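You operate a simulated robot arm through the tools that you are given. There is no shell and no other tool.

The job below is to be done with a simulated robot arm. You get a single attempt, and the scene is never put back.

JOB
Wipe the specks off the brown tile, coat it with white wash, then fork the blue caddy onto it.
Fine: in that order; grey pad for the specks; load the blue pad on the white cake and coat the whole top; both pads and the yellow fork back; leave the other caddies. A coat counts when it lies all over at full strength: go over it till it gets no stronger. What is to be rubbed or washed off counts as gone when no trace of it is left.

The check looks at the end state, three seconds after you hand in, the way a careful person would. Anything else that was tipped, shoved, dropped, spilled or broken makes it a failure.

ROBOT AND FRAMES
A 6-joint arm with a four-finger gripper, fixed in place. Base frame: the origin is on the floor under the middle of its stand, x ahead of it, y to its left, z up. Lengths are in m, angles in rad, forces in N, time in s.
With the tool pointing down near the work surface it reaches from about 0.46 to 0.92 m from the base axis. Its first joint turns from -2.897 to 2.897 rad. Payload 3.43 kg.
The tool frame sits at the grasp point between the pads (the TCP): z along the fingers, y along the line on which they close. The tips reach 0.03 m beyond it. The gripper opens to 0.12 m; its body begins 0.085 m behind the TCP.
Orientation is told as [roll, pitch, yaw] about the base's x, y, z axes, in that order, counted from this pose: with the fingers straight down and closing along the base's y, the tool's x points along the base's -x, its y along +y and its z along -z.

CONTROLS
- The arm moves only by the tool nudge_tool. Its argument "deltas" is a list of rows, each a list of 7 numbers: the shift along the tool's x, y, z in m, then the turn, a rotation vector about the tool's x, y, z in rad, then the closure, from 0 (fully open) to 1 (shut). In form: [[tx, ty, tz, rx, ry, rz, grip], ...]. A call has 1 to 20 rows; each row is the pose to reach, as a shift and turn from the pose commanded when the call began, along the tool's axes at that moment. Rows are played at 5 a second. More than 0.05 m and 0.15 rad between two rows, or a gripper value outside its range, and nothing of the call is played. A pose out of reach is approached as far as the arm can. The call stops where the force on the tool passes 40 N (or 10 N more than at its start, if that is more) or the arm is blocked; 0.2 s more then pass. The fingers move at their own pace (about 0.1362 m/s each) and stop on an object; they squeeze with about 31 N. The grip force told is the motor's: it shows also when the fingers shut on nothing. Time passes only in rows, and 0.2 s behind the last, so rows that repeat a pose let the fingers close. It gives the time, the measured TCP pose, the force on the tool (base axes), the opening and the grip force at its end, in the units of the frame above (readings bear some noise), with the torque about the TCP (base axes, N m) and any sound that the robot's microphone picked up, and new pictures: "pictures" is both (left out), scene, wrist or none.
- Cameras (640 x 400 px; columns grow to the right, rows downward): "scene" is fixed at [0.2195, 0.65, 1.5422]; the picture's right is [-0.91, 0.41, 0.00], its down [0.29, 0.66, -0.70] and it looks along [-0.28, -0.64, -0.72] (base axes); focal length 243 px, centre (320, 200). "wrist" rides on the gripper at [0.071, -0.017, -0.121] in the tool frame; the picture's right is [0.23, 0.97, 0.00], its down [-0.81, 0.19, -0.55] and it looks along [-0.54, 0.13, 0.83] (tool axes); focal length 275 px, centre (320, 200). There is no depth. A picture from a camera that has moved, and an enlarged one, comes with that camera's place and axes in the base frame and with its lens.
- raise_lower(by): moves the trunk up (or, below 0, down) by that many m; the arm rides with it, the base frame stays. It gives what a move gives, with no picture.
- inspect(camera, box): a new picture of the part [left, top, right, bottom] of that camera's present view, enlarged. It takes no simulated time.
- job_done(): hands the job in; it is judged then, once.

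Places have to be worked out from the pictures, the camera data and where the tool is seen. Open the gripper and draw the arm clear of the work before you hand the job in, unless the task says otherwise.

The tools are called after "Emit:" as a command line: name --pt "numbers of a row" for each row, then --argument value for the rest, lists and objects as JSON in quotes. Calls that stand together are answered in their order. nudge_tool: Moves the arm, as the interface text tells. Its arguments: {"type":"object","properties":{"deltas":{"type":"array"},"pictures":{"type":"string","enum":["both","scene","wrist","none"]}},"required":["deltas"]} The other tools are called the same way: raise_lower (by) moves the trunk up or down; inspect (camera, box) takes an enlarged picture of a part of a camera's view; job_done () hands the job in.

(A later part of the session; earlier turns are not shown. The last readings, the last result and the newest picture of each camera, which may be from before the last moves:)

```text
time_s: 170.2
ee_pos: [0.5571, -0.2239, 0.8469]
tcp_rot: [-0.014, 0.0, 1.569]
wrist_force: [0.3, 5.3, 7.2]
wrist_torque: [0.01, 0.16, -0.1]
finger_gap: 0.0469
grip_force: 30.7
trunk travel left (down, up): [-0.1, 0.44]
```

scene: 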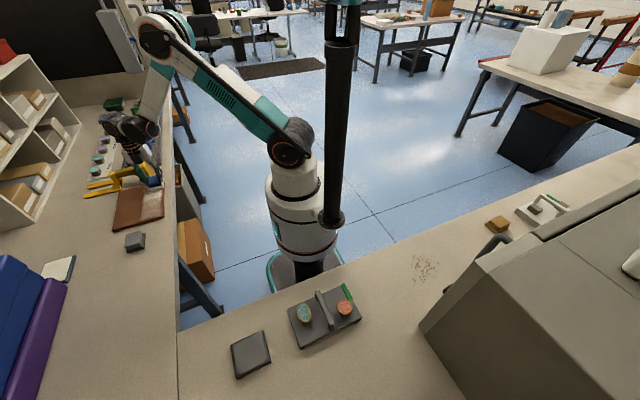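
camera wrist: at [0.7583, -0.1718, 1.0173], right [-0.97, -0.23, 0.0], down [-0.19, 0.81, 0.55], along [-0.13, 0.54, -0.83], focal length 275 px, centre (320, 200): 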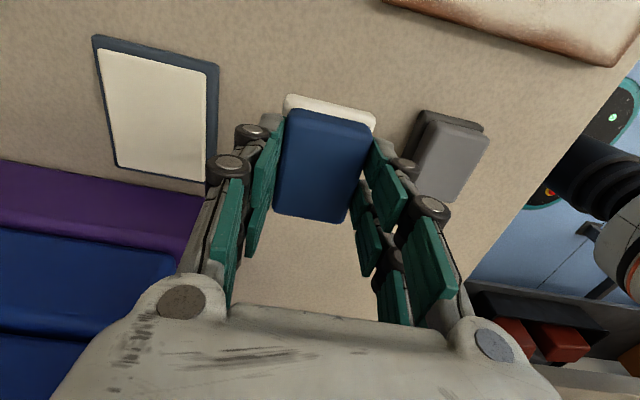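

Emit:
nudge_tool --pt "-0.015 0 0.0004 0 0 0 1" --pt "-0.01 0 0.0008 0 0 0 1" --pt "0.002 0 0.0008 0 0 0 1" --pt "0.014 0 0.0008 0 0 0 1" --pt "0.028 0 0.0008 0 0 0 1" --pt "0.042 0 0.0008 0 0 0 1" --pt "0.056 0 0.0008 0 0 0 1" --pt "0.07 0 0.0008 0 0 0 1" --pt "0.084 0 0.0008 0 0 0 1" --pt "0.098 0 0.0008 0 0 0 1" --pt "0.112 0 0.0009 0 0 0 1" --pt "0.126 0 0.001 0 0 0 1" --pictures "none"

Emit:
inspect --camera "scene" --box '[116, 176, 160, 226]'

Emit:
inspect --camera "scene" --box '[150, 190, 166, 210]'

```text
time_s: 172.8
ee_pos: [0.554, -0.3494, 0.8458]
tcp_rot: [-0.015, -0.002, 1.569]
wrist_force: [-2.3, 8.9, 27.4]
wrist_torque: [-0.26, 0.16, -0.03]
finger_gap: 0.0472
grip_force: 31.0
trunk travel left (down, up): [-0.1, 0.44]
stopped in row 12: the force on the tool passed its limit at 44 N (the readings are from after the stop); the commanded pose is now the measured one
```

```text
8.00 times, centred on (138, 201) of scene
camera zoom: at [0.2195, 0.65, 1.5422], right [-0.91, 0.41, 0.0], down [0.29, 0.66, -0.7], along [-0.28, -0.64, -0.72], focal length 1944 px, centre (1776, 192)
```

zoom: 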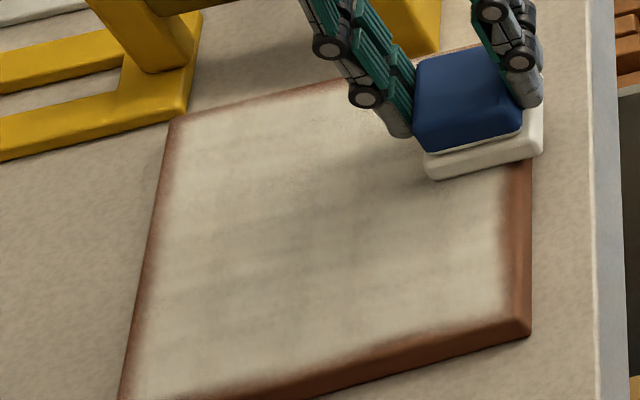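

```text
16.00 times, centred on (158, 200) of scene
camera zoom: at [0.2195, 0.65, 1.5422], right [-0.91, 0.41, 0.0], down [0.29, 0.66, -0.7], along [-0.28, -0.64, -0.72], focal length 3887 px, centre (2912, 200)
```

zoom: 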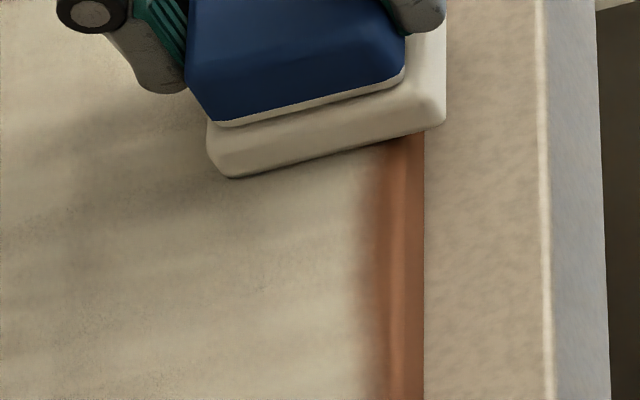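

Despite firm pressure the border did not change, so the soft strip at the edges looks like the coat's own limit at the bevel. I'll level, lift away and compare the whole surface with the earlier picture.

Emit:
nudge_tool --pt "0 0 -0.02 -0.008 0.002 0 1" --pt "0 -0.01 -0.05 -0.015 0.002 0 1" --pt "-0.035 -0.035 -0.054 -0.015 0.002 0 1" --pt "-0.07 -0.06 -0.054 -0.015 0.002 0 1" --pt "-0.105 -0.085 -0.054 -0.015 0.002 0 1" --pt "-0.14 -0.11 -0.054 -0.015 0.002 0 1" --pt "-0.175 -0.135 -0.054 -0.015 0.002 0 1" --pt "-0.21 -0.16 -0.054 -0.015 0.002 0 1" --pt "-0.25 -0.186 -0.054 -0.015 0.002 0 1" --pictures "wrist"

Emit:
inspect --camera "scene" --box '[116, 176, 160, 226]'

Emit:
inspect --camera "scene" --box '[140, 176, 164, 206]'

Emit:
inspect --camera "scene" --box '[112, 180, 140, 210]'

Emit:
inspect --camera "scene" --box '[110, 205, 150, 235]'

```text
time_s: 174.8
ee_pos: [0.7464, -0.1007, 0.9024]
tcp_rot: [0.001, 0.001, 1.569]
wrist_force: [0.4, -1.1, -0.6]
wrist_torque: [0.04, -0.03, 0.02]
finger_gap: 0.0474
grip_force: 31.0
trunk travel left (down, up): [-0.1, 0.44]
camera wrist: at [0.7649, -0.1711, 1.024], right [-0.97, -0.23, 0.0], down [-0.19, 0.81, 0.55], along [-0.13, 0.54, -0.83], focal length 275 px, centre (320, 200)
```

wrist: 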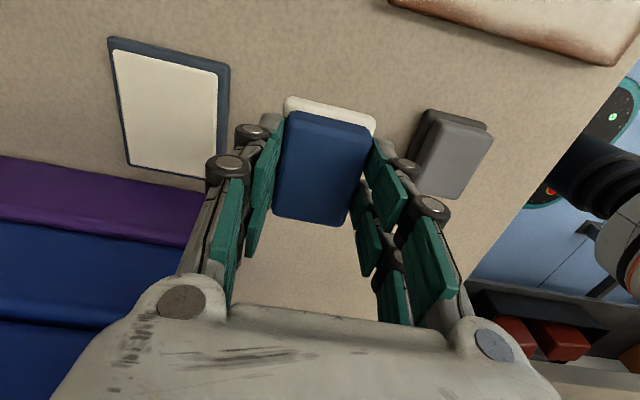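

```text
8.00 times, centred on (138, 201) of scene
camera zoom: at [0.2195, 0.65, 1.5422], right [-0.91, 0.41, 0.0], down [0.29, 0.66, -0.7], along [-0.28, -0.64, -0.72], focal length 1944 px, centre (1776, 192)
```

zoom: 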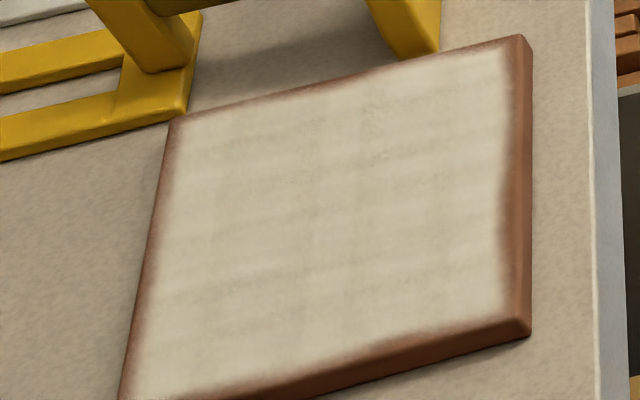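

```text
13.33 times, centred on (152, 191) of scene
camera zoom: at [0.2195, 0.65, 1.5422], right [-0.91, 0.41, 0.0], down [0.29, 0.66, -0.7], along [-0.28, -0.64, -0.72], focal length 3239 px, centre (2560, 320)
```

zoom: 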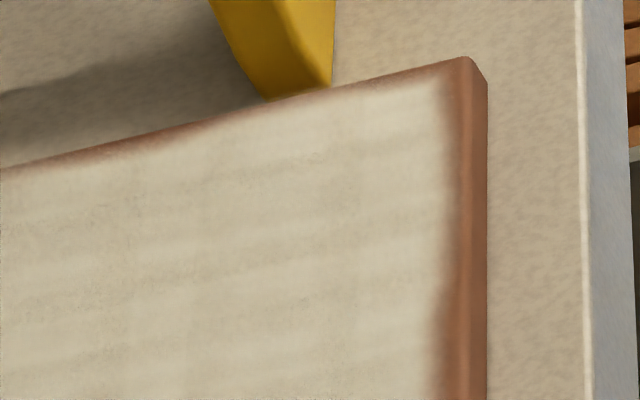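

```text
13.33 times, centred on (126, 195) of scene
camera zoom: at [0.2195, 0.65, 1.5422], right [-0.91, 0.41, 0.0], down [0.29, 0.66, -0.7], along [-0.28, -0.64, -0.72], focal length 3239 px, centre (2907, 267)
```

zoom: 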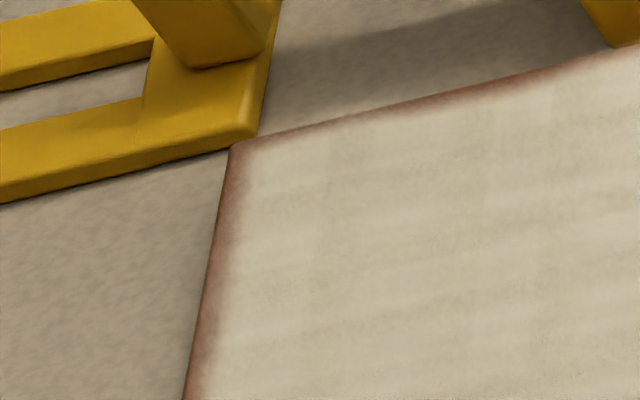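

```text
13.33 times, centred on (130, 220) of scene
camera zoom: at [0.2195, 0.65, 1.5422], right [-0.91, 0.41, 0.0], down [0.29, 0.66, -0.7], along [-0.28, -0.64, -0.72], focal length 3239 px, centre (2853, -67)
```

zoom: 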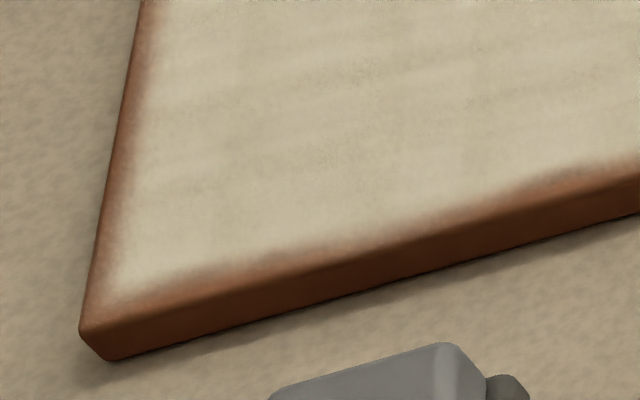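

The border shape and interior are identical before and after the last pass, so the coat has reached full strength. Now I'll return the blue pad above its home at TCP (0.740,−0.094) and lower most of the way.

Emit:
nudge_tool --pt "-0.0035 0.0032 0.02 0 0 0 1" --pt "-0.0067 0.0064 0.045 0 0 0 1" --pt "-0.0067 0.0064 0.062 0 0 0 1" --pictures "wrist"

Emit:
inspect --camera "scene" --box '[64, 215, 144, 275]'

```text
time_s: 175.6
ee_pos: [0.7379, -0.0935, 0.8391]
tcp_rot: [0.002, -0.001, 1.568]
wrist_force: [-0.3, -0.1, -0.4]
wrist_torque: [-0.04, 0.01, -0.05]
finger_gap: 0.0472
grip_force: 31.1
trunk travel left (down, up): [-0.1, 0.44]
camera wrist: at [0.7551, -0.1651, 0.9603], right [-0.97, -0.23, 0.0], down [-0.19, 0.81, 0.55], along [-0.13, 0.54, -0.83], focal length 275 px, centre (320, 200)
```

wrist: 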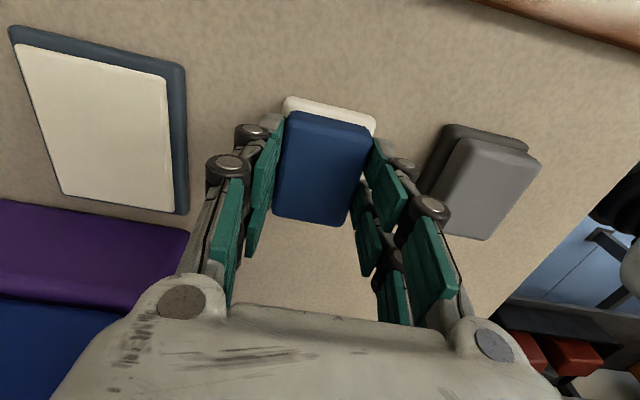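

```text
6.67 times, centred on (104, 245) of scene
camera zoom: at [0.2195, 0.65, 1.5422], right [-0.91, 0.41, 0.0], down [0.29, 0.66, -0.7], along [-0.28, -0.64, -0.72], focal length 1620 px, centre (1760, -100)
```

zoom: 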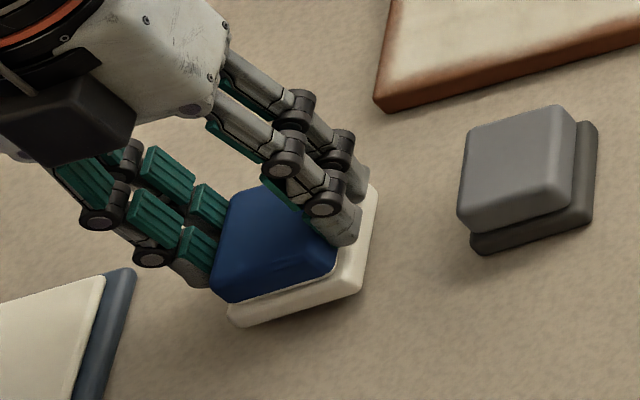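

The alignment is within about 2 mm of the original, so I'll shift 2 mm in +x and lower until the bench is felt.

Emit:
nudge_tool --pt "0 -0.002 0.002 0 0 0 1" --pt "0 -0.002 0.004 0 0 0 1" --pt "0 -0.002 0.0052 0 0 0 1" --pt "0 -0.002 0.006 0 0 0 1" --pictures "none"

```text
time_s: 176.6
ee_pos: [0.7373, -0.0948, 0.8349]
tcp_rot: [0.002, 0.002, 1.569]
wrist_force: [0.5, -0.5, -1.2]
wrist_torque: [0.0, -0.04, 0.01]
finger_gap: 0.0473
grip_force: 31.1
trunk travel left (down, up): [-0.1, 0.44]
```

Emit:
nudge_tool --pt "0 0 0.001 0 0 0 1" --pt "0 0 0.0018 0 0 0 1" --pt "0 0 0.0024 0 0 0 1" --pictures "none"

```text
time_s: 177.4
ee_pos: [0.7378, -0.0946, 0.8308]
tcp_rot: [0.002, 0.001, 1.568]
wrist_force: [0.2, 0.6, -0.5]
wrist_torque: [0.0, -0.02, -0.01]
finger_gap: 0.0473
grip_force: 31.1
trunk travel left (down, up): [-0.1, 0.44]
```

Emit:
nudge_tool --pt "0 0 0.0008 0 0 0 1" --pt "0 0 0.0015 0 0 0 1" --pt "0 0 0.002 0 0 0 1" --pictures "none"

Emit:
inspect --camera "scene" --box '[64, 215, 144, 275]'

```text
time_s: 178.2
ee_pos: [0.7362, -0.0954, 0.831]
tcp_rot: [-0.001, 0.0, 1.568]
wrist_force: [3.6, -1.5, 18.4]
wrist_torque: [-0.23, -0.76, -0.01]
finger_gap: 0.0471
grip_force: 31.0
trunk travel left (down, up): [-0.1, 0.44]
```

```text
6.67 times, centred on (104, 245) of scene
camera zoom: at [0.2195, 0.65, 1.5422], right [-0.91, 0.41, 0.0], down [0.29, 0.66, -0.7], along [-0.28, -0.64, -0.72], focal length 1620 px, centre (1760, -100)
```

zoom: 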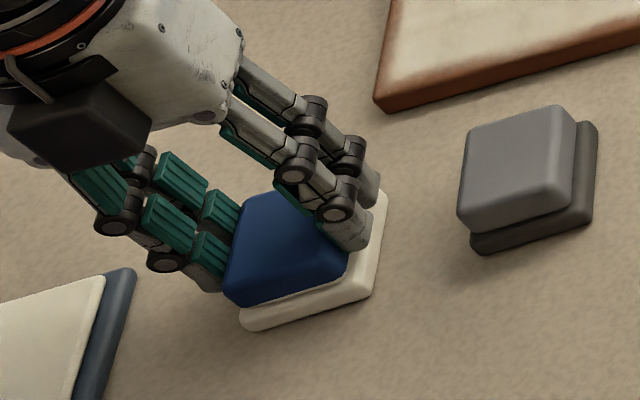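

It is down, but about 4 mm towards −x of its original spot. I'll lift slightly, shift +4 mm in x, and set it down again.

Emit:
nudge_tool --pt "0 0 -0.004 0 0 0 1" --pt "0 -0.004 -0.004 0 0 0 1" --pt "-0.001 -0.004 -0.002 0 0 0 1" --pt "-0.001 -0.004 -0.0008 0 0 0 1" --pt "-0.001 -0.004 -0.0003 0 0 0 1" --pictures "none"

Emit:
inspect --camera "scene" --box '[64, 215, 144, 275]'

```text
time_s: 179.4
ee_pos: [0.7417, -0.0948, 0.8305]
tcp_rot: [0.0, 0.001, 1.569]
wrist_force: [9.5, -5.7, 26.2]
wrist_torque: [-0.35, -0.81, -0.02]
finger_gap: 0.0473
grip_force: 31.2
trunk travel left (down, up): [-0.1, 0.44]
```

```text
6.67 times, centred on (104, 245) of scene
camera zoom: at [0.2195, 0.65, 1.5422], right [-0.91, 0.41, 0.0], down [0.29, 0.66, -0.7], along [-0.28, -0.64, -0.72], focal length 1620 px, centre (1760, -100)
```

zoom: 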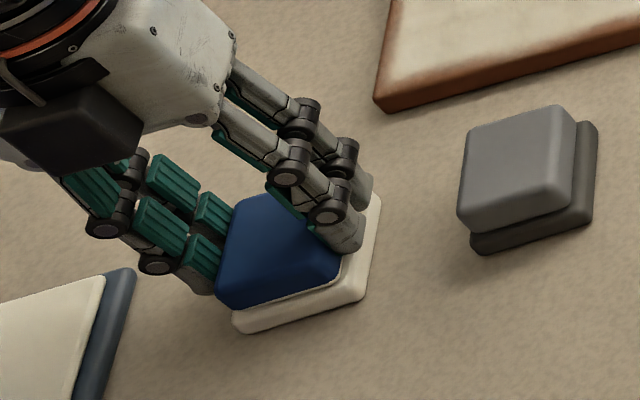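

It now matches the original position. I'll relieve the press, open to a gap of about 0.084 m and lift away.

Emit:
nudge_tool --pt "0 0 -0.0015 0 0 0 1" --pt "0 0 -0.0015 0 0 0 0.55" --pt "0 0 -0.0015 0 0 0 0.3" --pt "0 0 -0.0015 0 0 0 0.3" --pt "0 0 -0.03 0 0 0 0.3" --pt "0 0 -0.07 0 0 0 0.3" --pt "0 0 -0.11 0 0 0 0.3" --pt "0 0 -0.15 0 0 0 0.3" --pictures "both"

Emit:
inspect --camera "scene" --box '[20, 205, 148, 285]'

```text
time_s: 181.2
ee_pos: [0.7379, -0.0914, 0.9787]
tcp_rot: [0.001, 0.0, 1.568]
wrist_force: [0.8, 0.2, 1.1]
wrist_torque: [0.04, 0.04, 0.02]
finger_gap: 0.0841
grip_force: 0.1
trunk travel left (down, up): [-0.1, 0.44]
camera wrist: at [0.7551, -0.1637, 1.1008], right [-0.97, -0.23, 0.0], down [-0.19, 0.81, 0.55], along [-0.13, 0.54, -0.83], focal length 275 px, centre (320, 200)
```

scene: 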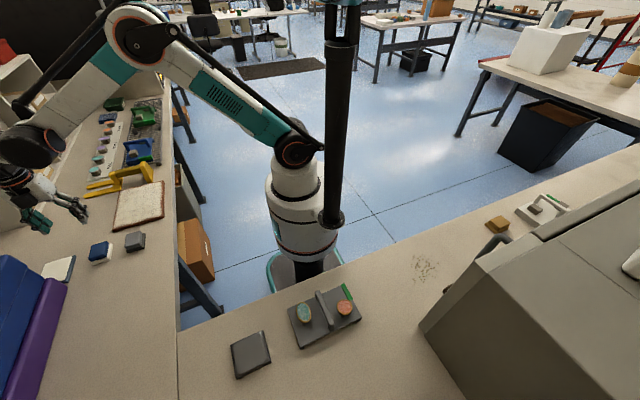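
wrist: 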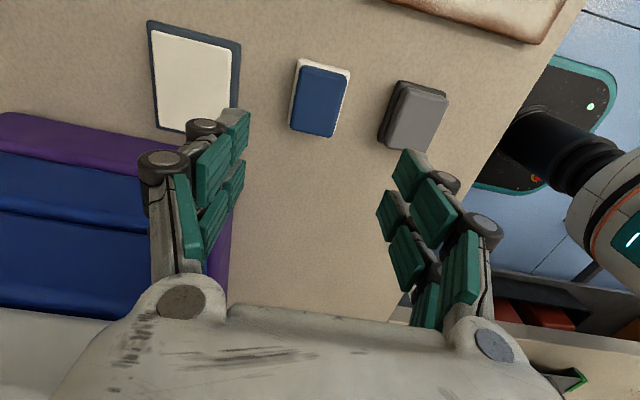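

```text
5.00 times, centred on (84, 245) of scene
camera zoom: at [0.2195, 0.65, 1.5422], right [-0.91, 0.41, 0.0], down [0.29, 0.66, -0.7], along [-0.28, -0.64, -0.72], focal length 1215 px, centre (1500, -25)
```

zoom: 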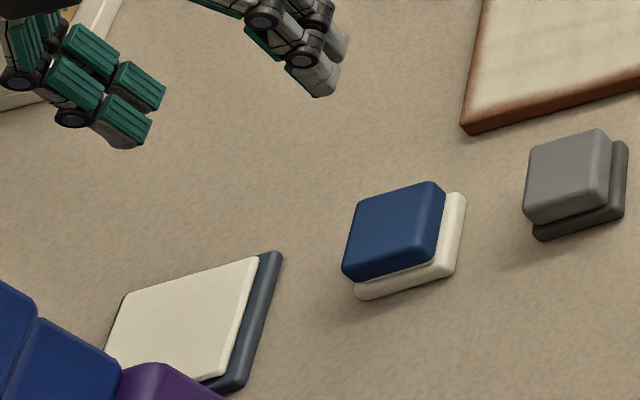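

Both pads are home and the bench is clean. Next is the fork: I'll rotate back to yaw 0 and hover over it to measure its handle, tines and the caddy.

Emit:
nudge_tool --pt "0.034 0.018 -0.02 0 0 0.131 0.3" --pt "0.068 0.036 -0.04 0 0 0.262 0.2" --pt "0.102 0.054 -0.06 0 0 0.393 0.1" --pt "0.136 0.072 -0.07 0 0 0.524 0" --pt "0.17 0.09 -0.08 0 0 0.655 0" --pt "0.204 0.108 -0.08 0 0 0.786 0" --pt "0.238 0.126 -0.08 0 0 0.917 0" --pt "0.272 0.144 -0.08 0 0 1.048 0" --pt "0.306 0.162 -0.08 0 0 1.179 0" --pt "0.34 0.18 -0.08 0 0 1.31 0" --pt "0.375 0.2 -0.08 0 0 1.441 0" --pt "0.409 0.218 -0.08 0 0 1.5708 0" --pictures "both"

Emit:
inspect --camera "wrist" --box '[200, 60, 440, 280]'

```text
time_s: 183.8
ee_pos: [0.5234, -0.5042, 1.0598]
tcp_rot: [0.001, 0.003, -0.003]
wrist_force: [-0.1, -0.8, -0.5]
wrist_torque: [0.0, -0.01, 0.03]
finger_gap: 0.1199
grip_force: 0.0
trunk travel left (down, up): [-0.1, 0.44]
camera wrist: at [0.4515, -0.5203, 1.1811], right [-0.23, 0.97, 0.0], down [0.81, 0.19, 0.55], along [0.54, 0.13, -0.83], focal length 275 px, centre (320, 200)
```

scene: 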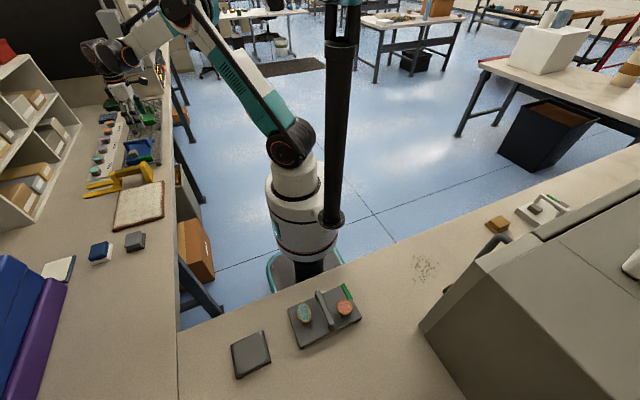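
wrist: 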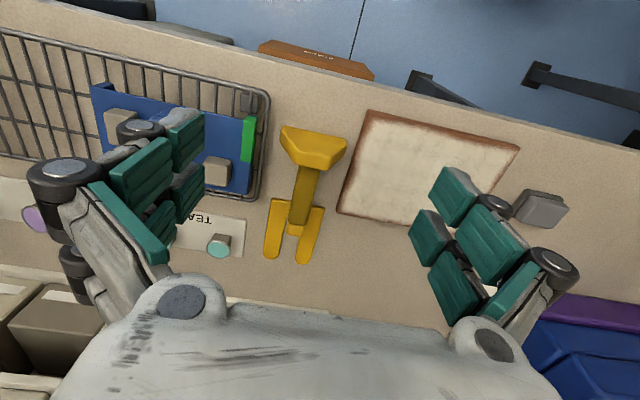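

```text
1.82 times, centred on (320, 170) of wrist
camera zoom: at [0.4515, -0.5203, 1.1811], right [-0.23, 0.97, 0.0], down [0.81, 0.19, 0.55], along [0.54, 0.13, -0.83], focal length 500 px, centre (320, 254)
```

zoom: 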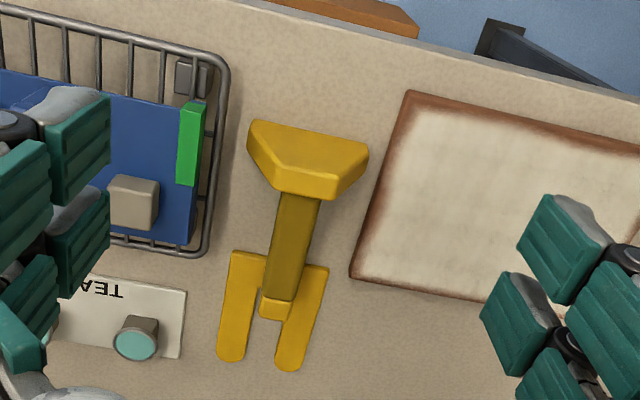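

I'll take closer zooms from here of the coat, the fork and the caddy.

Emit:
inspect --camera "wrist" --box '[330, 100, 530, 240]'

Emit:
inspect --camera "wrist" --box '[250, 110, 370, 280]'

Emit:
inspect --camera "scene" --box '[84, 155, 164, 205]'

```text
2.86 times, centred on (430, 170) of wrist
camera zoom: at [0.4515, -0.5203, 1.1811], right [-0.23, 0.97, 0.0], down [0.81, 0.19, 0.55], along [0.54, 0.13, -0.83], focal length 786 px, centre (6, 286)
```

zoom: 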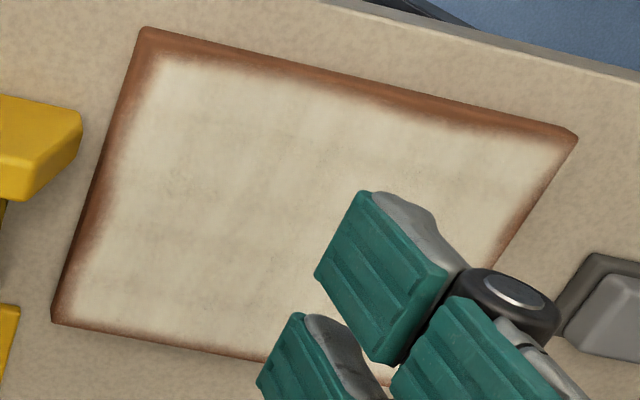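

```text
2.35 times, centred on (310, 195) of wrist
camera zoom: at [0.4515, -0.5203, 1.1811], right [-0.23, 0.97, 0.0], down [0.81, 0.19, 0.55], along [0.54, 0.13, -0.83], focal length 648 px, centre (344, 212)
```

zoom: 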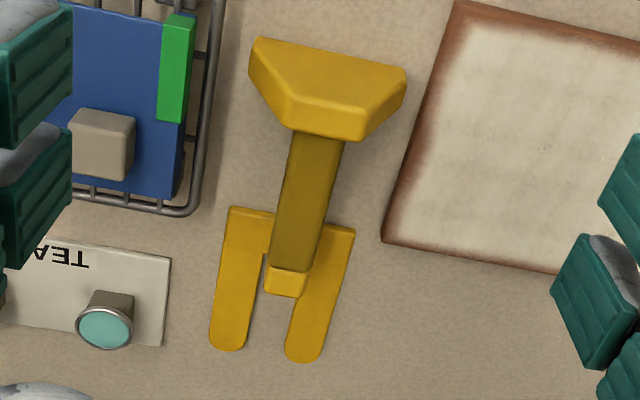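

```text
8.00 times, centred on (124, 180) of scene
camera zoom: at [0.2195, 0.65, 1.5422], right [-0.91, 0.41, 0.0], down [0.29, 0.66, -0.7], along [-0.28, -0.64, -0.72], focal length 1944 px, centre (1888, 360)
```

zoom: 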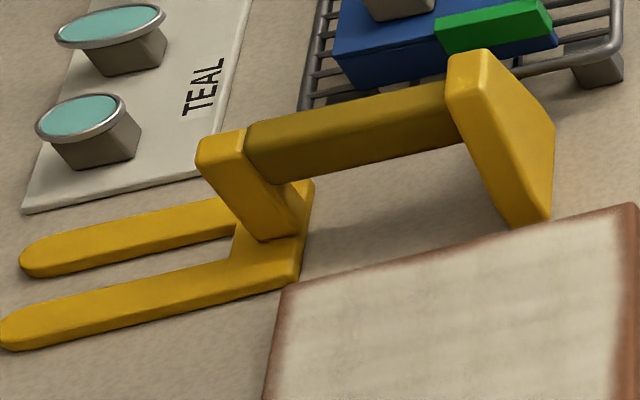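

Before taking the fork I want one unobstructed top view of the whole coat, especially the corners, so I'll move over the tile.

Emit:
nudge_tool --pt "-0.003 0.04 0 0 0 0 0" --pt "-0.006 0.08 0 0 0 0 0" --pt "-0.009 0.12 0 0 0 0 0" --pt "-0.011 0.16 0 0 0 0 0" --pt "-0.011 0.197 0 0 0 0 0" --pictures "wrist"

Emit:
inspect --camera "wrist" --box '[205, 55, 415, 225]'

Emit:
inspect --camera "wrist" --box '[320, 70, 420, 220]'

Emit:
inspect --camera "wrist" --box '[210, 55, 330, 210]'

```text
time_s: 185.0
ee_pos: [0.5359, -0.3062, 1.0575]
tcp_rot: [-0.001, 0.001, -0.003]
wrist_force: [1.1, 0.5, 0.2]
wrist_torque: [0.06, 0.03, 0.01]
finger_gap: 0.1198
grip_force: 0.0
trunk travel left (down, up): [-0.1, 0.44]
camera wrist: at [0.465, -0.3237, 1.1792], right [-0.23, 0.97, 0.0], down [0.81, 0.19, 0.55], along [0.54, 0.13, -0.83], focal length 275 px, centre (320, 200)
```

wrist: 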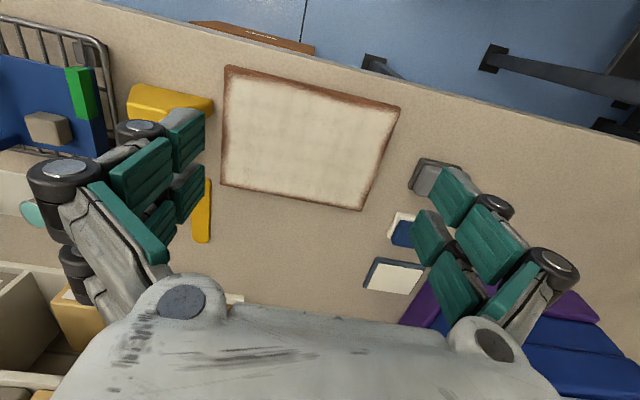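

```text
2.35 times, centred on (310, 140) of wrist
camera zoom: at [0.465, -0.3237, 1.1792], right [-0.23, 0.97, 0.0], down [0.81, 0.19, 0.55], along [0.54, 0.13, -0.83], focal length 648 px, centre (344, 341)
```

zoom: 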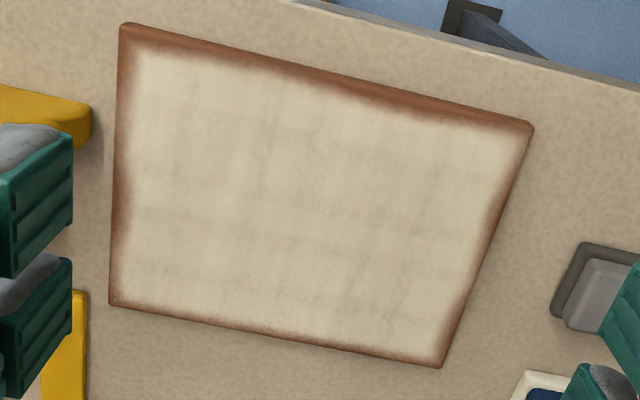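

```text
2.67 times, centred on (370, 145) of wrist
camera zoom: at [0.465, -0.3237, 1.1792], right [-0.23, 0.97, 0.0], down [0.81, 0.19, 0.55], along [0.54, 0.13, -0.83], focal length 734 px, centre (187, 347)
```

zoom: 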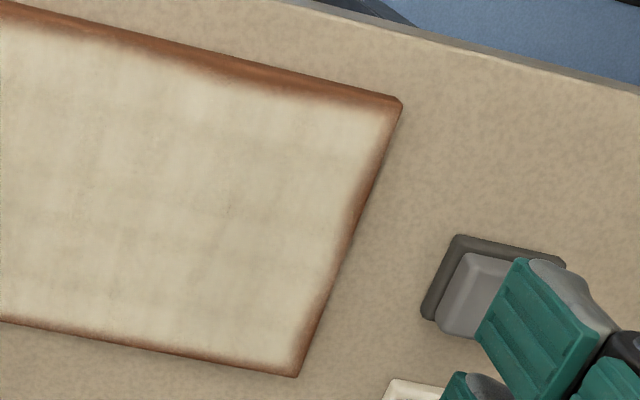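

```text
2.58 times, centred on (270, 132) of wrist
camera zoom: at [0.465, -0.3237, 1.1792], right [-0.23, 0.97, 0.0], down [0.81, 0.19, 0.55], along [0.54, 0.13, -0.83], focal length 710 px, centre (449, 374)
```

zoom: 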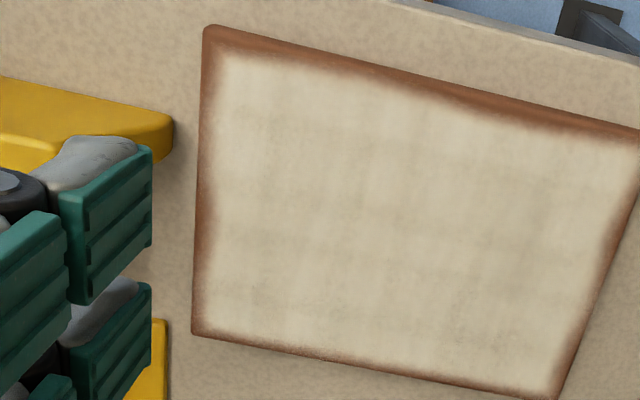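

The coat is uniform, and the thin soft rim follows the bevel on all sides and did not change with repeated firm strokes. Moving on to the fork and caddy, I need accurate caddy dimensions, so I'll view it from the −x side.

Emit:
nudge_tool --pt "0.01 -0.042 0.004 0 0 0 0" --pt "0.02 -0.084 0.008 0 0 0 0" --pt "0.03 -0.126 0.012 0 0 0 0" --pt "0.04 -0.168 0.016 0 0 0 0" --pt "0.05 -0.21 0.02 0 0 0 0" --pt "0.06 -0.252 0.024 0 0 0 0" --pt "0.07 -0.294 0.028 0 0 0 0" --pt "0.08 -0.336 0.032 0 0 0 0" --pt "0.086 -0.374 0.036 0 0 0 0" --pictures "wrist"

Emit:
inspect --camera "wrist" --box '[200, 40, 440, 240]'

```text
time_s: 187.0
ee_pos: [0.4457, -0.6786, 1.023]
tcp_rot: [0.0, 0.002, -0.002]
wrist_force: [-0.2, -0.2, 0.2]
wrist_torque: [-0.01, 0.02, 0.03]
finger_gap: 0.1199
grip_force: 0.1
trunk travel left (down, up): [-0.1, 0.44]
camera wrist: at [0.3762, -0.6959, 1.1451], right [-0.23, 0.97, 0.0], down [0.81, 0.19, 0.55], along [0.54, 0.13, -0.83], focal length 275 px, centre (320, 200)
```

wrist: 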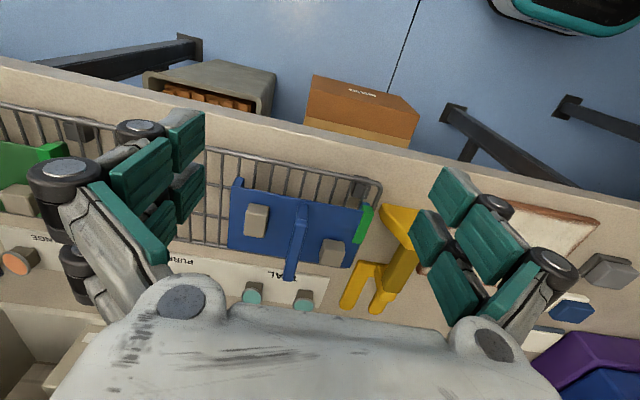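

```text
2.00 times, centred on (320, 140) of wrist
camera zoom: at [0.3762, -0.6959, 1.1451], right [-0.23, 0.97, 0.0], down [0.81, 0.19, 0.55], along [0.54, 0.13, -0.83], focal length 551 px, centre (320, 320)
```

zoom: 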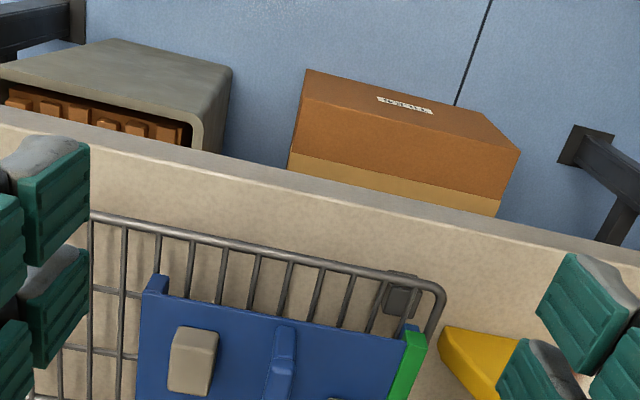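

Emit:
inspect --camera "wrist" --box '[200, 150, 400, 290]'

Emit:
inspect --camera "wrist" --box '[215, 160, 305, 270]'

Emit:
inspect --camera "wrist" --box '[290, 170, 400, 280]'

```text
2.86 times, centred on (300, 220) of wrist
camera zoom: at [0.3762, -0.6959, 1.1451], right [-0.23, 0.97, 0.0], down [0.81, 0.19, 0.55], along [0.54, 0.13, -0.83], focal length 786 px, centre (377, 143)
```

zoom: 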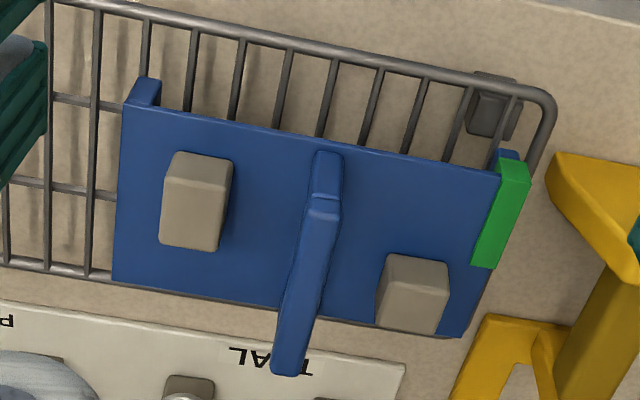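

```text
3.64 times, centred on (260, 215) of wrist
camera zoom: at [0.3762, -0.6959, 1.1451], right [-0.23, 0.97, 0.0], down [0.81, 0.19, 0.55], along [0.54, 0.13, -0.83], focal length 1001 px, centre (538, 146)
```

zoom: 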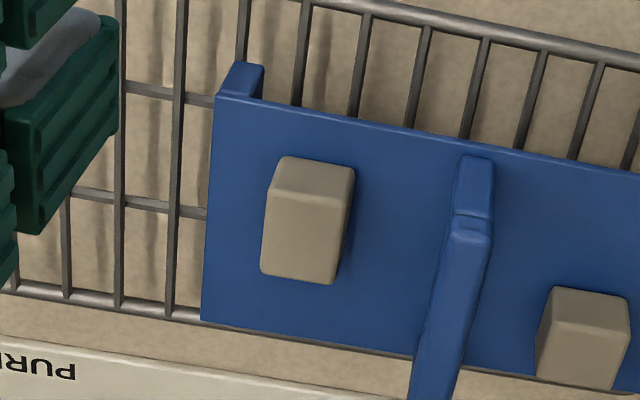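

```text
3.64 times, centred on (345, 225) of wrist
camera zoom: at [0.3762, -0.6959, 1.1451], right [-0.23, 0.97, 0.0], down [0.81, 0.19, 0.55], along [0.54, 0.13, -0.83], focal length 1001 px, centre (229, 109)
```

zoom: 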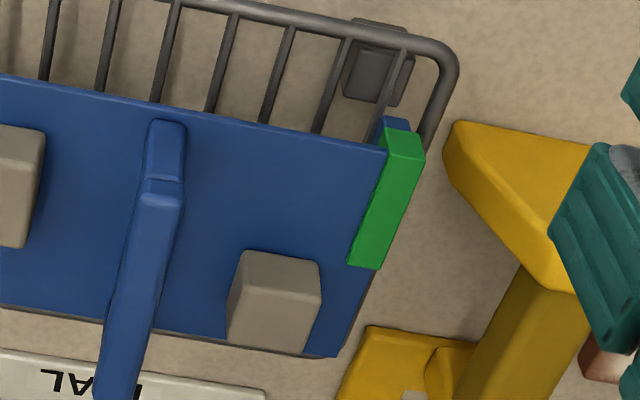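

From two wrist views the caddy's plate spans x 0.577–0.688, y −0.764 to −0.575, with its top at z≈0.842. Its end legs, about 1 cm thick, make a tunnel roughly 2 cm high. I'll pitch the tool to look at the tunnel from a low angle.

Emit:
nudge_tool --pt "0 0 0.02 0 -0.12 0 0" --pt "0.005 -0.002 0.05 0 -0.24 0 0" --pt "0.008 -0.004 0.08 0 -0.36 0 0" --pt "0.01 -0.005 0.11 0 -0.48 0 0" --pt "0.012 -0.005 0.135 0 -0.6 0 0" --pictures "both"

Emit:
inspect --camera "wrist" --box '[180, 80, 460, 240]'

```text
time_s: 188.2
ee_pos: [0.4356, -0.6863, 0.888]
tcp_rot: [-0.001, -0.598, -0.003]
wrist_force: [0.2, 0.4, -0.6]
wrist_torque: [-0.03, 0.01, -0.02]
finger_gap: 0.1197
grip_force: 0.0
trunk travel left (down, up): [-0.1, 0.44]
camera wrist: at [0.309, -0.7022, 0.9475], right [-0.19, 0.97, -0.13], down [0.36, 0.19, 0.91], along [0.91, 0.13, -0.38], focal length 275 px, centre (320, 200)
```

scene: 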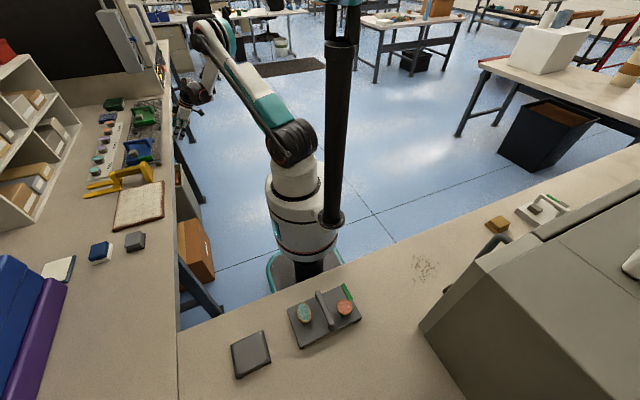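
wrist: 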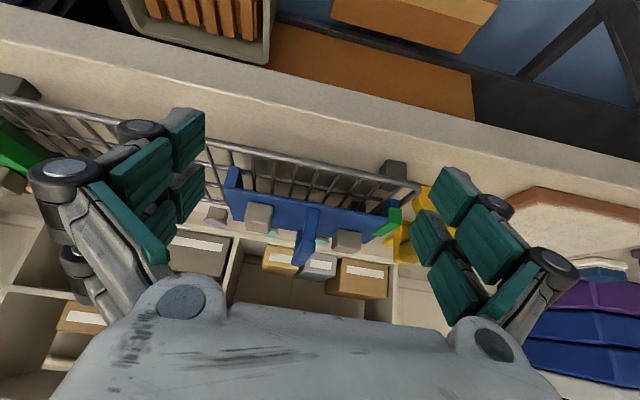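

```text
2.29 times, centred on (320, 160) of wrist
camera zoom: at [0.309, -0.7022, 0.9475], right [-0.19, 0.97, -0.13], down [0.36, 0.19, 0.91], along [0.91, 0.13, -0.38], focal length 629 px, centre (320, 291)
```

zoom: 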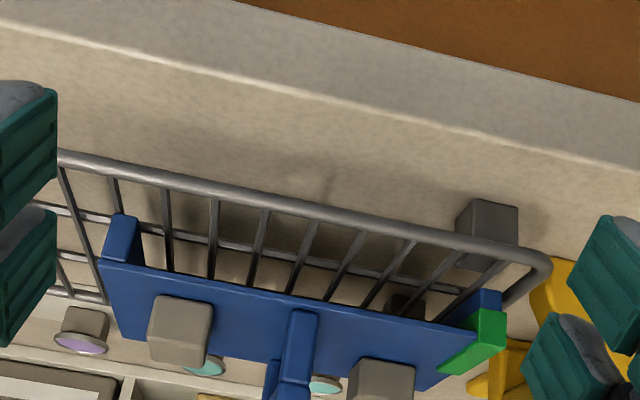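

Emit:
inspect --camera "wrist" --box '[215, 155, 285, 225]'

Emit:
inspect --camera "wrist" --box '[345, 165, 425, 245]'

Emit:
inspect --camera "wrist" --box '[270, 160, 360, 240]'

```text
5.71 times, centred on (250, 190) of wrist
camera zoom: at [0.309, -0.7022, 0.9475], right [-0.19, 0.97, -0.13], down [0.36, 0.19, 0.91], along [0.91, 0.13, -0.38], focal length 1573 px, centre (720, 257)
```

zoom: 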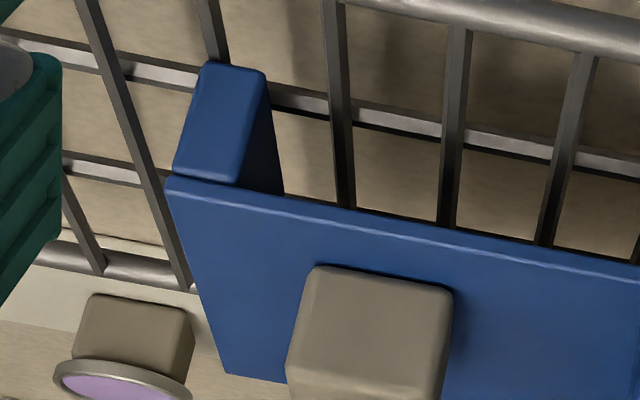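

```text
5.00 times, centred on (385, 205) of wrist
camera zoom: at [0.309, -0.7022, 0.9475], right [-0.19, 0.97, -0.13], down [0.36, 0.19, 0.91], along [0.91, 0.13, -0.38], focal length 1376 px, centre (-5, 175)
```

zoom: 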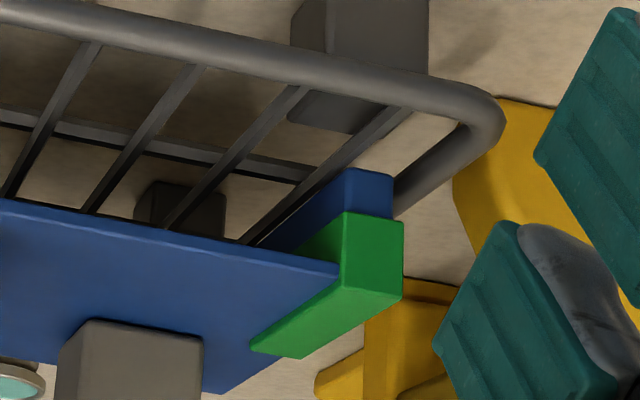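

```text
5.00 times, centred on (315, 200) of wrist
camera zoom: at [0.309, -0.7022, 0.9475], right [-0.19, 0.97, -0.13], down [0.36, 0.19, 0.91], along [0.91, 0.13, -0.38], focal length 1376 px, centre (345, 200)
```

zoom: 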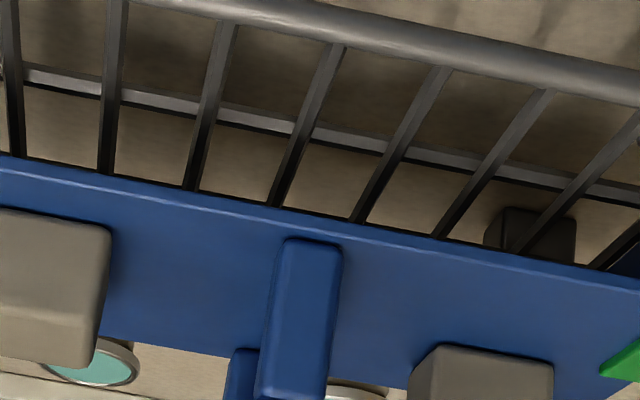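

The low view shows leg bottoms and rack wires at about z 0.8165, the front rail slightly higher, and a thin plate with its underside near 0.838. Tines about 9 mm thick, with bottoms near 0.8235, will pass with about 5 mm clearance each way. I'll un-pitch and rise.

Emit:
nudge_tool --pt "-0.015 0 -0.022 0 0.12 0 0" --pt "-0.03 0 -0.045 0 0.24 0 0" --pt "-0.046 0 -0.067 0 0.36 0 0" --pt "-0.061 0 -0.09 0 0.48 0 0" --pt "-0.076 0 -0.1115 0 0.598 0.003 0" --pictures "none"

```text
time_s: 189.4
ee_pos: [0.435, -0.6835, 1.0235]
tcp_rot: [0.0, 0.002, -0.006]
wrist_force: [-0.1, 0.1, -0.4]
wrist_torque: [0.0, -0.02, 0.0]
finger_gap: 0.12
grip_force: 0.1
trunk travel left (down, up): [-0.1, 0.44]
```

Emit:
nudge_tool --pt "-0.033 0.027 0 0 -0.002 -0.005 0" --pt "-0.067 0.054 0 0 -0.002 -0.005 0" --pt "-0.101 0.081 0 0 -0.002 -0.005 0" --pt "-0.135 0.108 0 0 -0.002 -0.005 0" --pt "-0.169 0.135 0 0 -0.002 -0.005 0" --pt "-0.203 0.162 0.015 0 -0.002 -0.005 0" --pt "-0.237 0.188 0.035 0 -0.002 -0.005 0" --pt "-0.237 0.188 0.07 0 -0.002 -0.005 0" --pictures "both"

Emit:
inspect --camera "wrist" --box '[200, 60, 440, 280]'

```text
time_s: 191.2
ee_pos: [0.6724, -0.4951, 0.9535]
tcp_rot: [-0.001, -0.001, -0.001]
wrist_force: [0.1, 0.5, 0.0]
wrist_torque: [-0.02, 0.0, 0.03]
finger_gap: 0.1198
grip_force: 0.1
trunk travel left (down, up): [-0.1, 0.44]
camera wrist: at [0.6011, -0.5124, 1.0743], right [-0.23, 0.97, 0.0], down [0.81, 0.19, 0.55], along [0.54, 0.13, -0.83], focal length 275 px, centre (320, 200)
```

scene: 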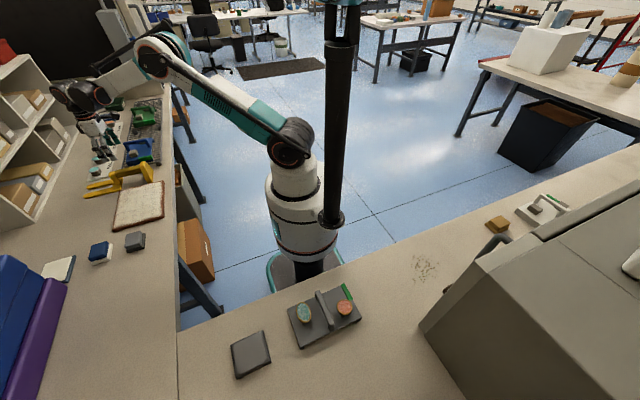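
wrist: 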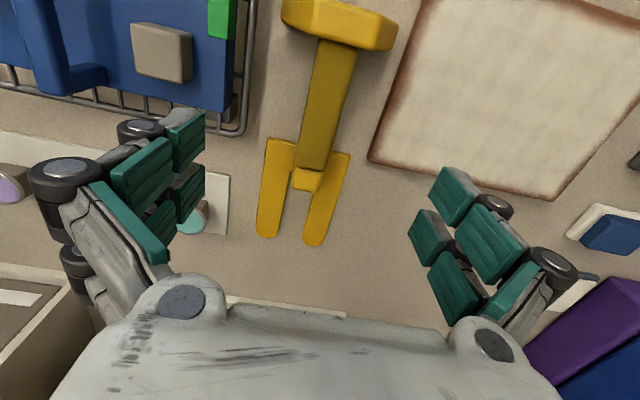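

```text
1.82 times, centred on (320, 170) of wrist
camera zoom: at [0.6011, -0.5124, 1.0743], right [-0.23, 0.97, 0.0], down [0.81, 0.19, 0.55], along [0.54, 0.13, -0.83], focal length 500 px, centre (320, 254)
```

zoom: 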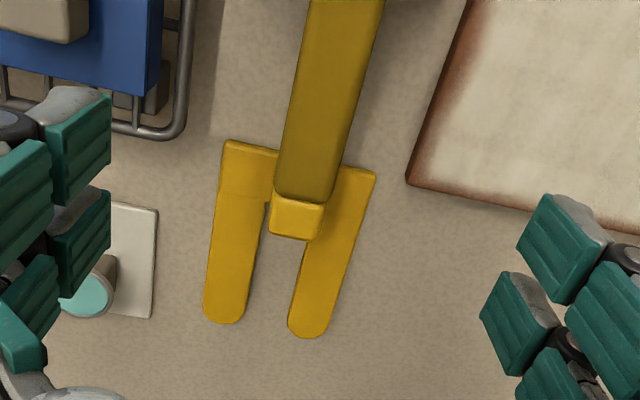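

The bar is centred within 2 mm under the TCP (y≈−0.494), spanning x 0.617–0.712. The rack's corner at (0.707,−0.563) is close, so I'll pre-close to about 0.07 m before descending.

Emit:
nudge_tool --pt "0 0.001 0.01 0 0 0 0.4" --pt "0 0.001 0.02 0 0 0 0.4" --pt "0 0.001 0.05 0 0 0 0.4" --pt "0 0.001 0.08 0 0 0 0.4" --pictures "wrist"

Emit:
inspect --camera "scene" --box '[88, 145, 168, 205]'

Emit:
inspect --camera "wrist" --box '[200, 60, 440, 220]'

```text
time_s: 192.2
ee_pos: [0.6715, -0.4951, 0.8736]
tcp_rot: [0.0, -0.001, 0.001]
wrist_force: [1.1, -0.2, 0.3]
wrist_torque: [0.0, 0.06, 0.0]
finger_gap: 0.0718
grip_force: 0.0
trunk travel left (down, up): [-0.1, 0.44]
camera wrist: at [0.6004, -0.5119, 0.9949], right [-0.23, 0.97, 0.0], down [0.81, 0.19, 0.55], along [0.54, 0.13, -0.83], focal length 275 px, centre (320, 200)
```

wrist: 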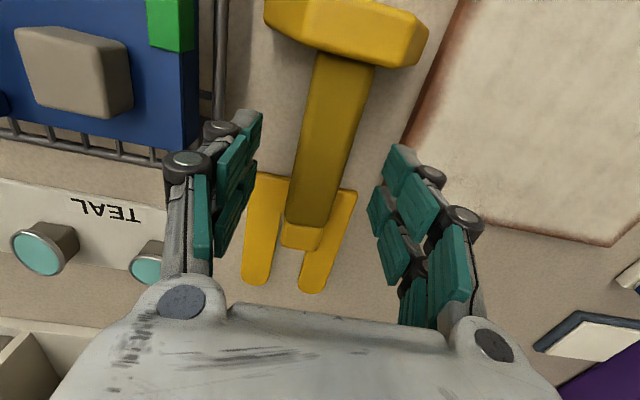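

```text
6.67 times, centred on (128, 175) of scene
camera zoom: at [0.2195, 0.65, 1.5422], right [-0.91, 0.41, 0.0], down [0.29, 0.66, -0.7], along [-0.28, -0.64, -0.72], focal length 1620 px, centre (1600, 367)
```

zoom: 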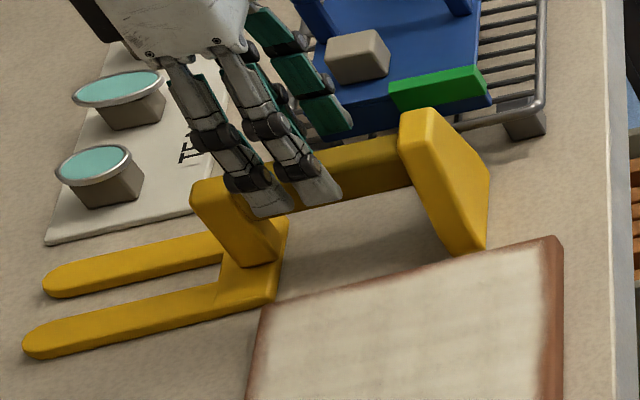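

```text
2.50 times, centred on (320, 140) of wrist
camera zoom: at [0.6004, -0.5119, 0.9949], right [-0.23, 0.97, 0.0], down [0.81, 0.19, 0.55], along [0.54, 0.13, -0.83], focal length 688 px, centre (320, 350)
```

zoom: 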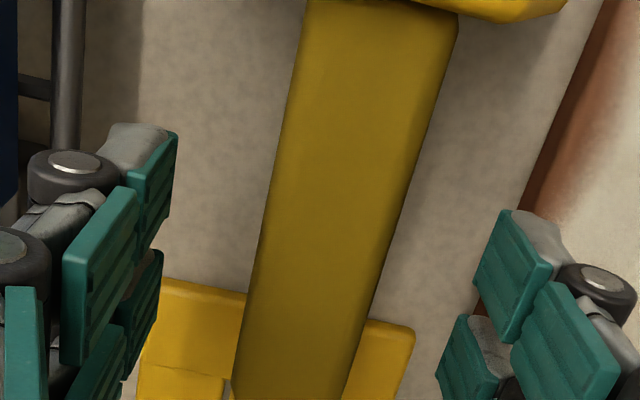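

The fingers straddle the bar well. I'll lower to z≈0.845 and close.

Emit:
nudge_tool --pt "0 0 0.015 0 0 0 0.4" --pt "0 0 0.0285 0 0 0 0.4" --pt "0 0 0.0285 0 0 0 0.6" --pt "0 0 0.0285 0 0 0 0.8" --pt "0 0 0.0285 0 0 0 1.0" --pt "0 0 0.0285 0 0 0 1.0" --pt "0 0 0.0285 0 0 0 1.0" --pictures "wrist"

Emit:
inspect --camera "scene" --box '[88, 145, 168, 205]'

```text
time_s: 193.8
ee_pos: [0.6718, -0.4942, 0.8457]
tcp_rot: [0.0, -0.001, 0.0]
wrist_force: [-1.0, 1.3, -0.2]
wrist_torque: [-0.02, 0.01, -0.04]
finger_gap: 0.029
grip_force: 31.6
trunk travel left (down, up): [-0.1, 0.44]
camera wrist: at [0.6012, -0.5121, 0.9673], right [-0.23, 0.97, 0.0], down [0.81, 0.19, 0.55], along [0.54, 0.13, -0.83], focal length 275 px, centre (320, 200)
```

wrist: 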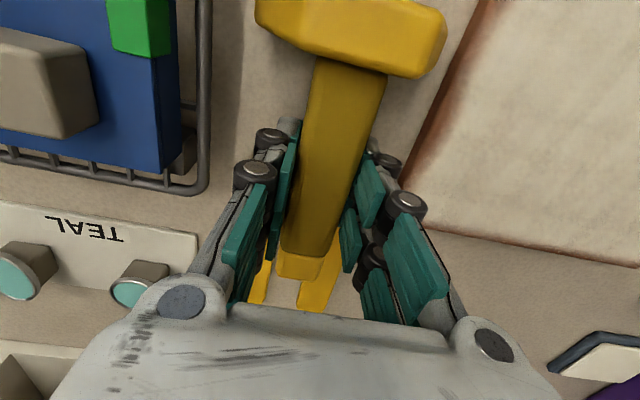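

```text
6.67 times, centred on (128, 175) of scene
camera zoom: at [0.2195, 0.65, 1.5422], right [-0.91, 0.41, 0.0], down [0.29, 0.66, -0.7], along [-0.28, -0.64, -0.72], focal length 1620 px, centre (1600, 367)
```

zoom: 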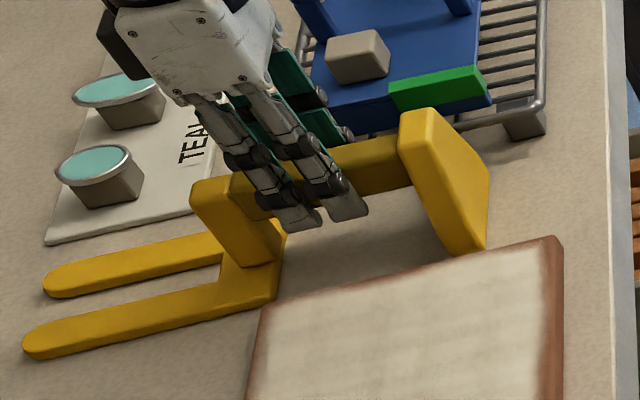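

The fork is gripped (gap 0.029) and did not shift. Its home is TCP (0.6718,−0.4942,0.8457). I'll lift it 6 cm and check that it hangs level.

Emit:
nudge_tool --pt "0 0 -0.01 0 0 0 1" --pt "0 0 -0.03 0 0 0 1" --pt "0 0 -0.06 0 0 0 1" --pt "0 0 -0.06 0 0 0 1" --pictures "wrist"

Emit:
inspect --camera "scene" --box '[72, 135, 168, 205]'

```text
time_s: 194.8
ee_pos: [0.6732, -0.4974, 0.9073]
tcp_rot: [0.001, -0.004, -0.001]
wrist_force: [-0.3, -0.5, -1.3]
wrist_torque: [-0.02, 0.04, -0.02]
finger_gap: 0.0287
grip_force: 30.8
trunk travel left (down, up): [-0.1, 0.44]
camera wrist: at [0.6018, -0.5146, 1.0281], right [-0.23, 0.97, 0.0], down [0.81, 0.19, 0.55], along [0.54, 0.13, -0.83], focal length 275 px, centre (320, 200)
```

wrist: 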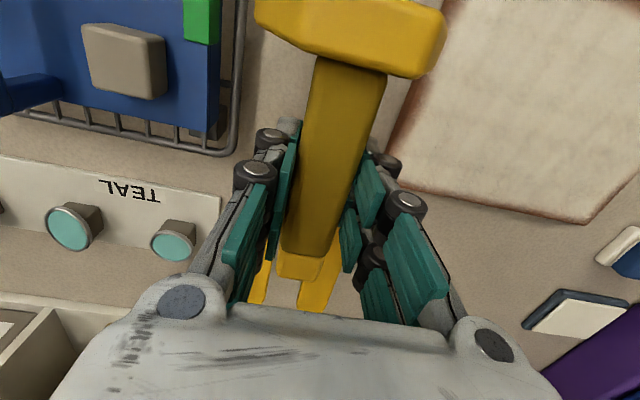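

```text
5.71 times, centred on (120, 170) of scene
camera zoom: at [0.2195, 0.65, 1.5422], right [-0.91, 0.41, 0.0], down [0.29, 0.66, -0.7], along [-0.28, -0.64, -0.72], focal length 1388 px, centre (1463, 371)
```

zoom: 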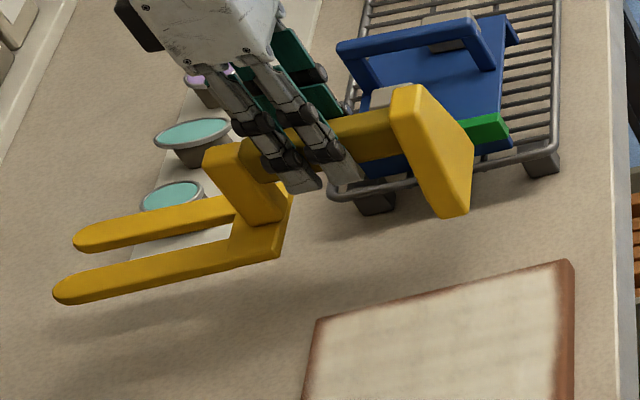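

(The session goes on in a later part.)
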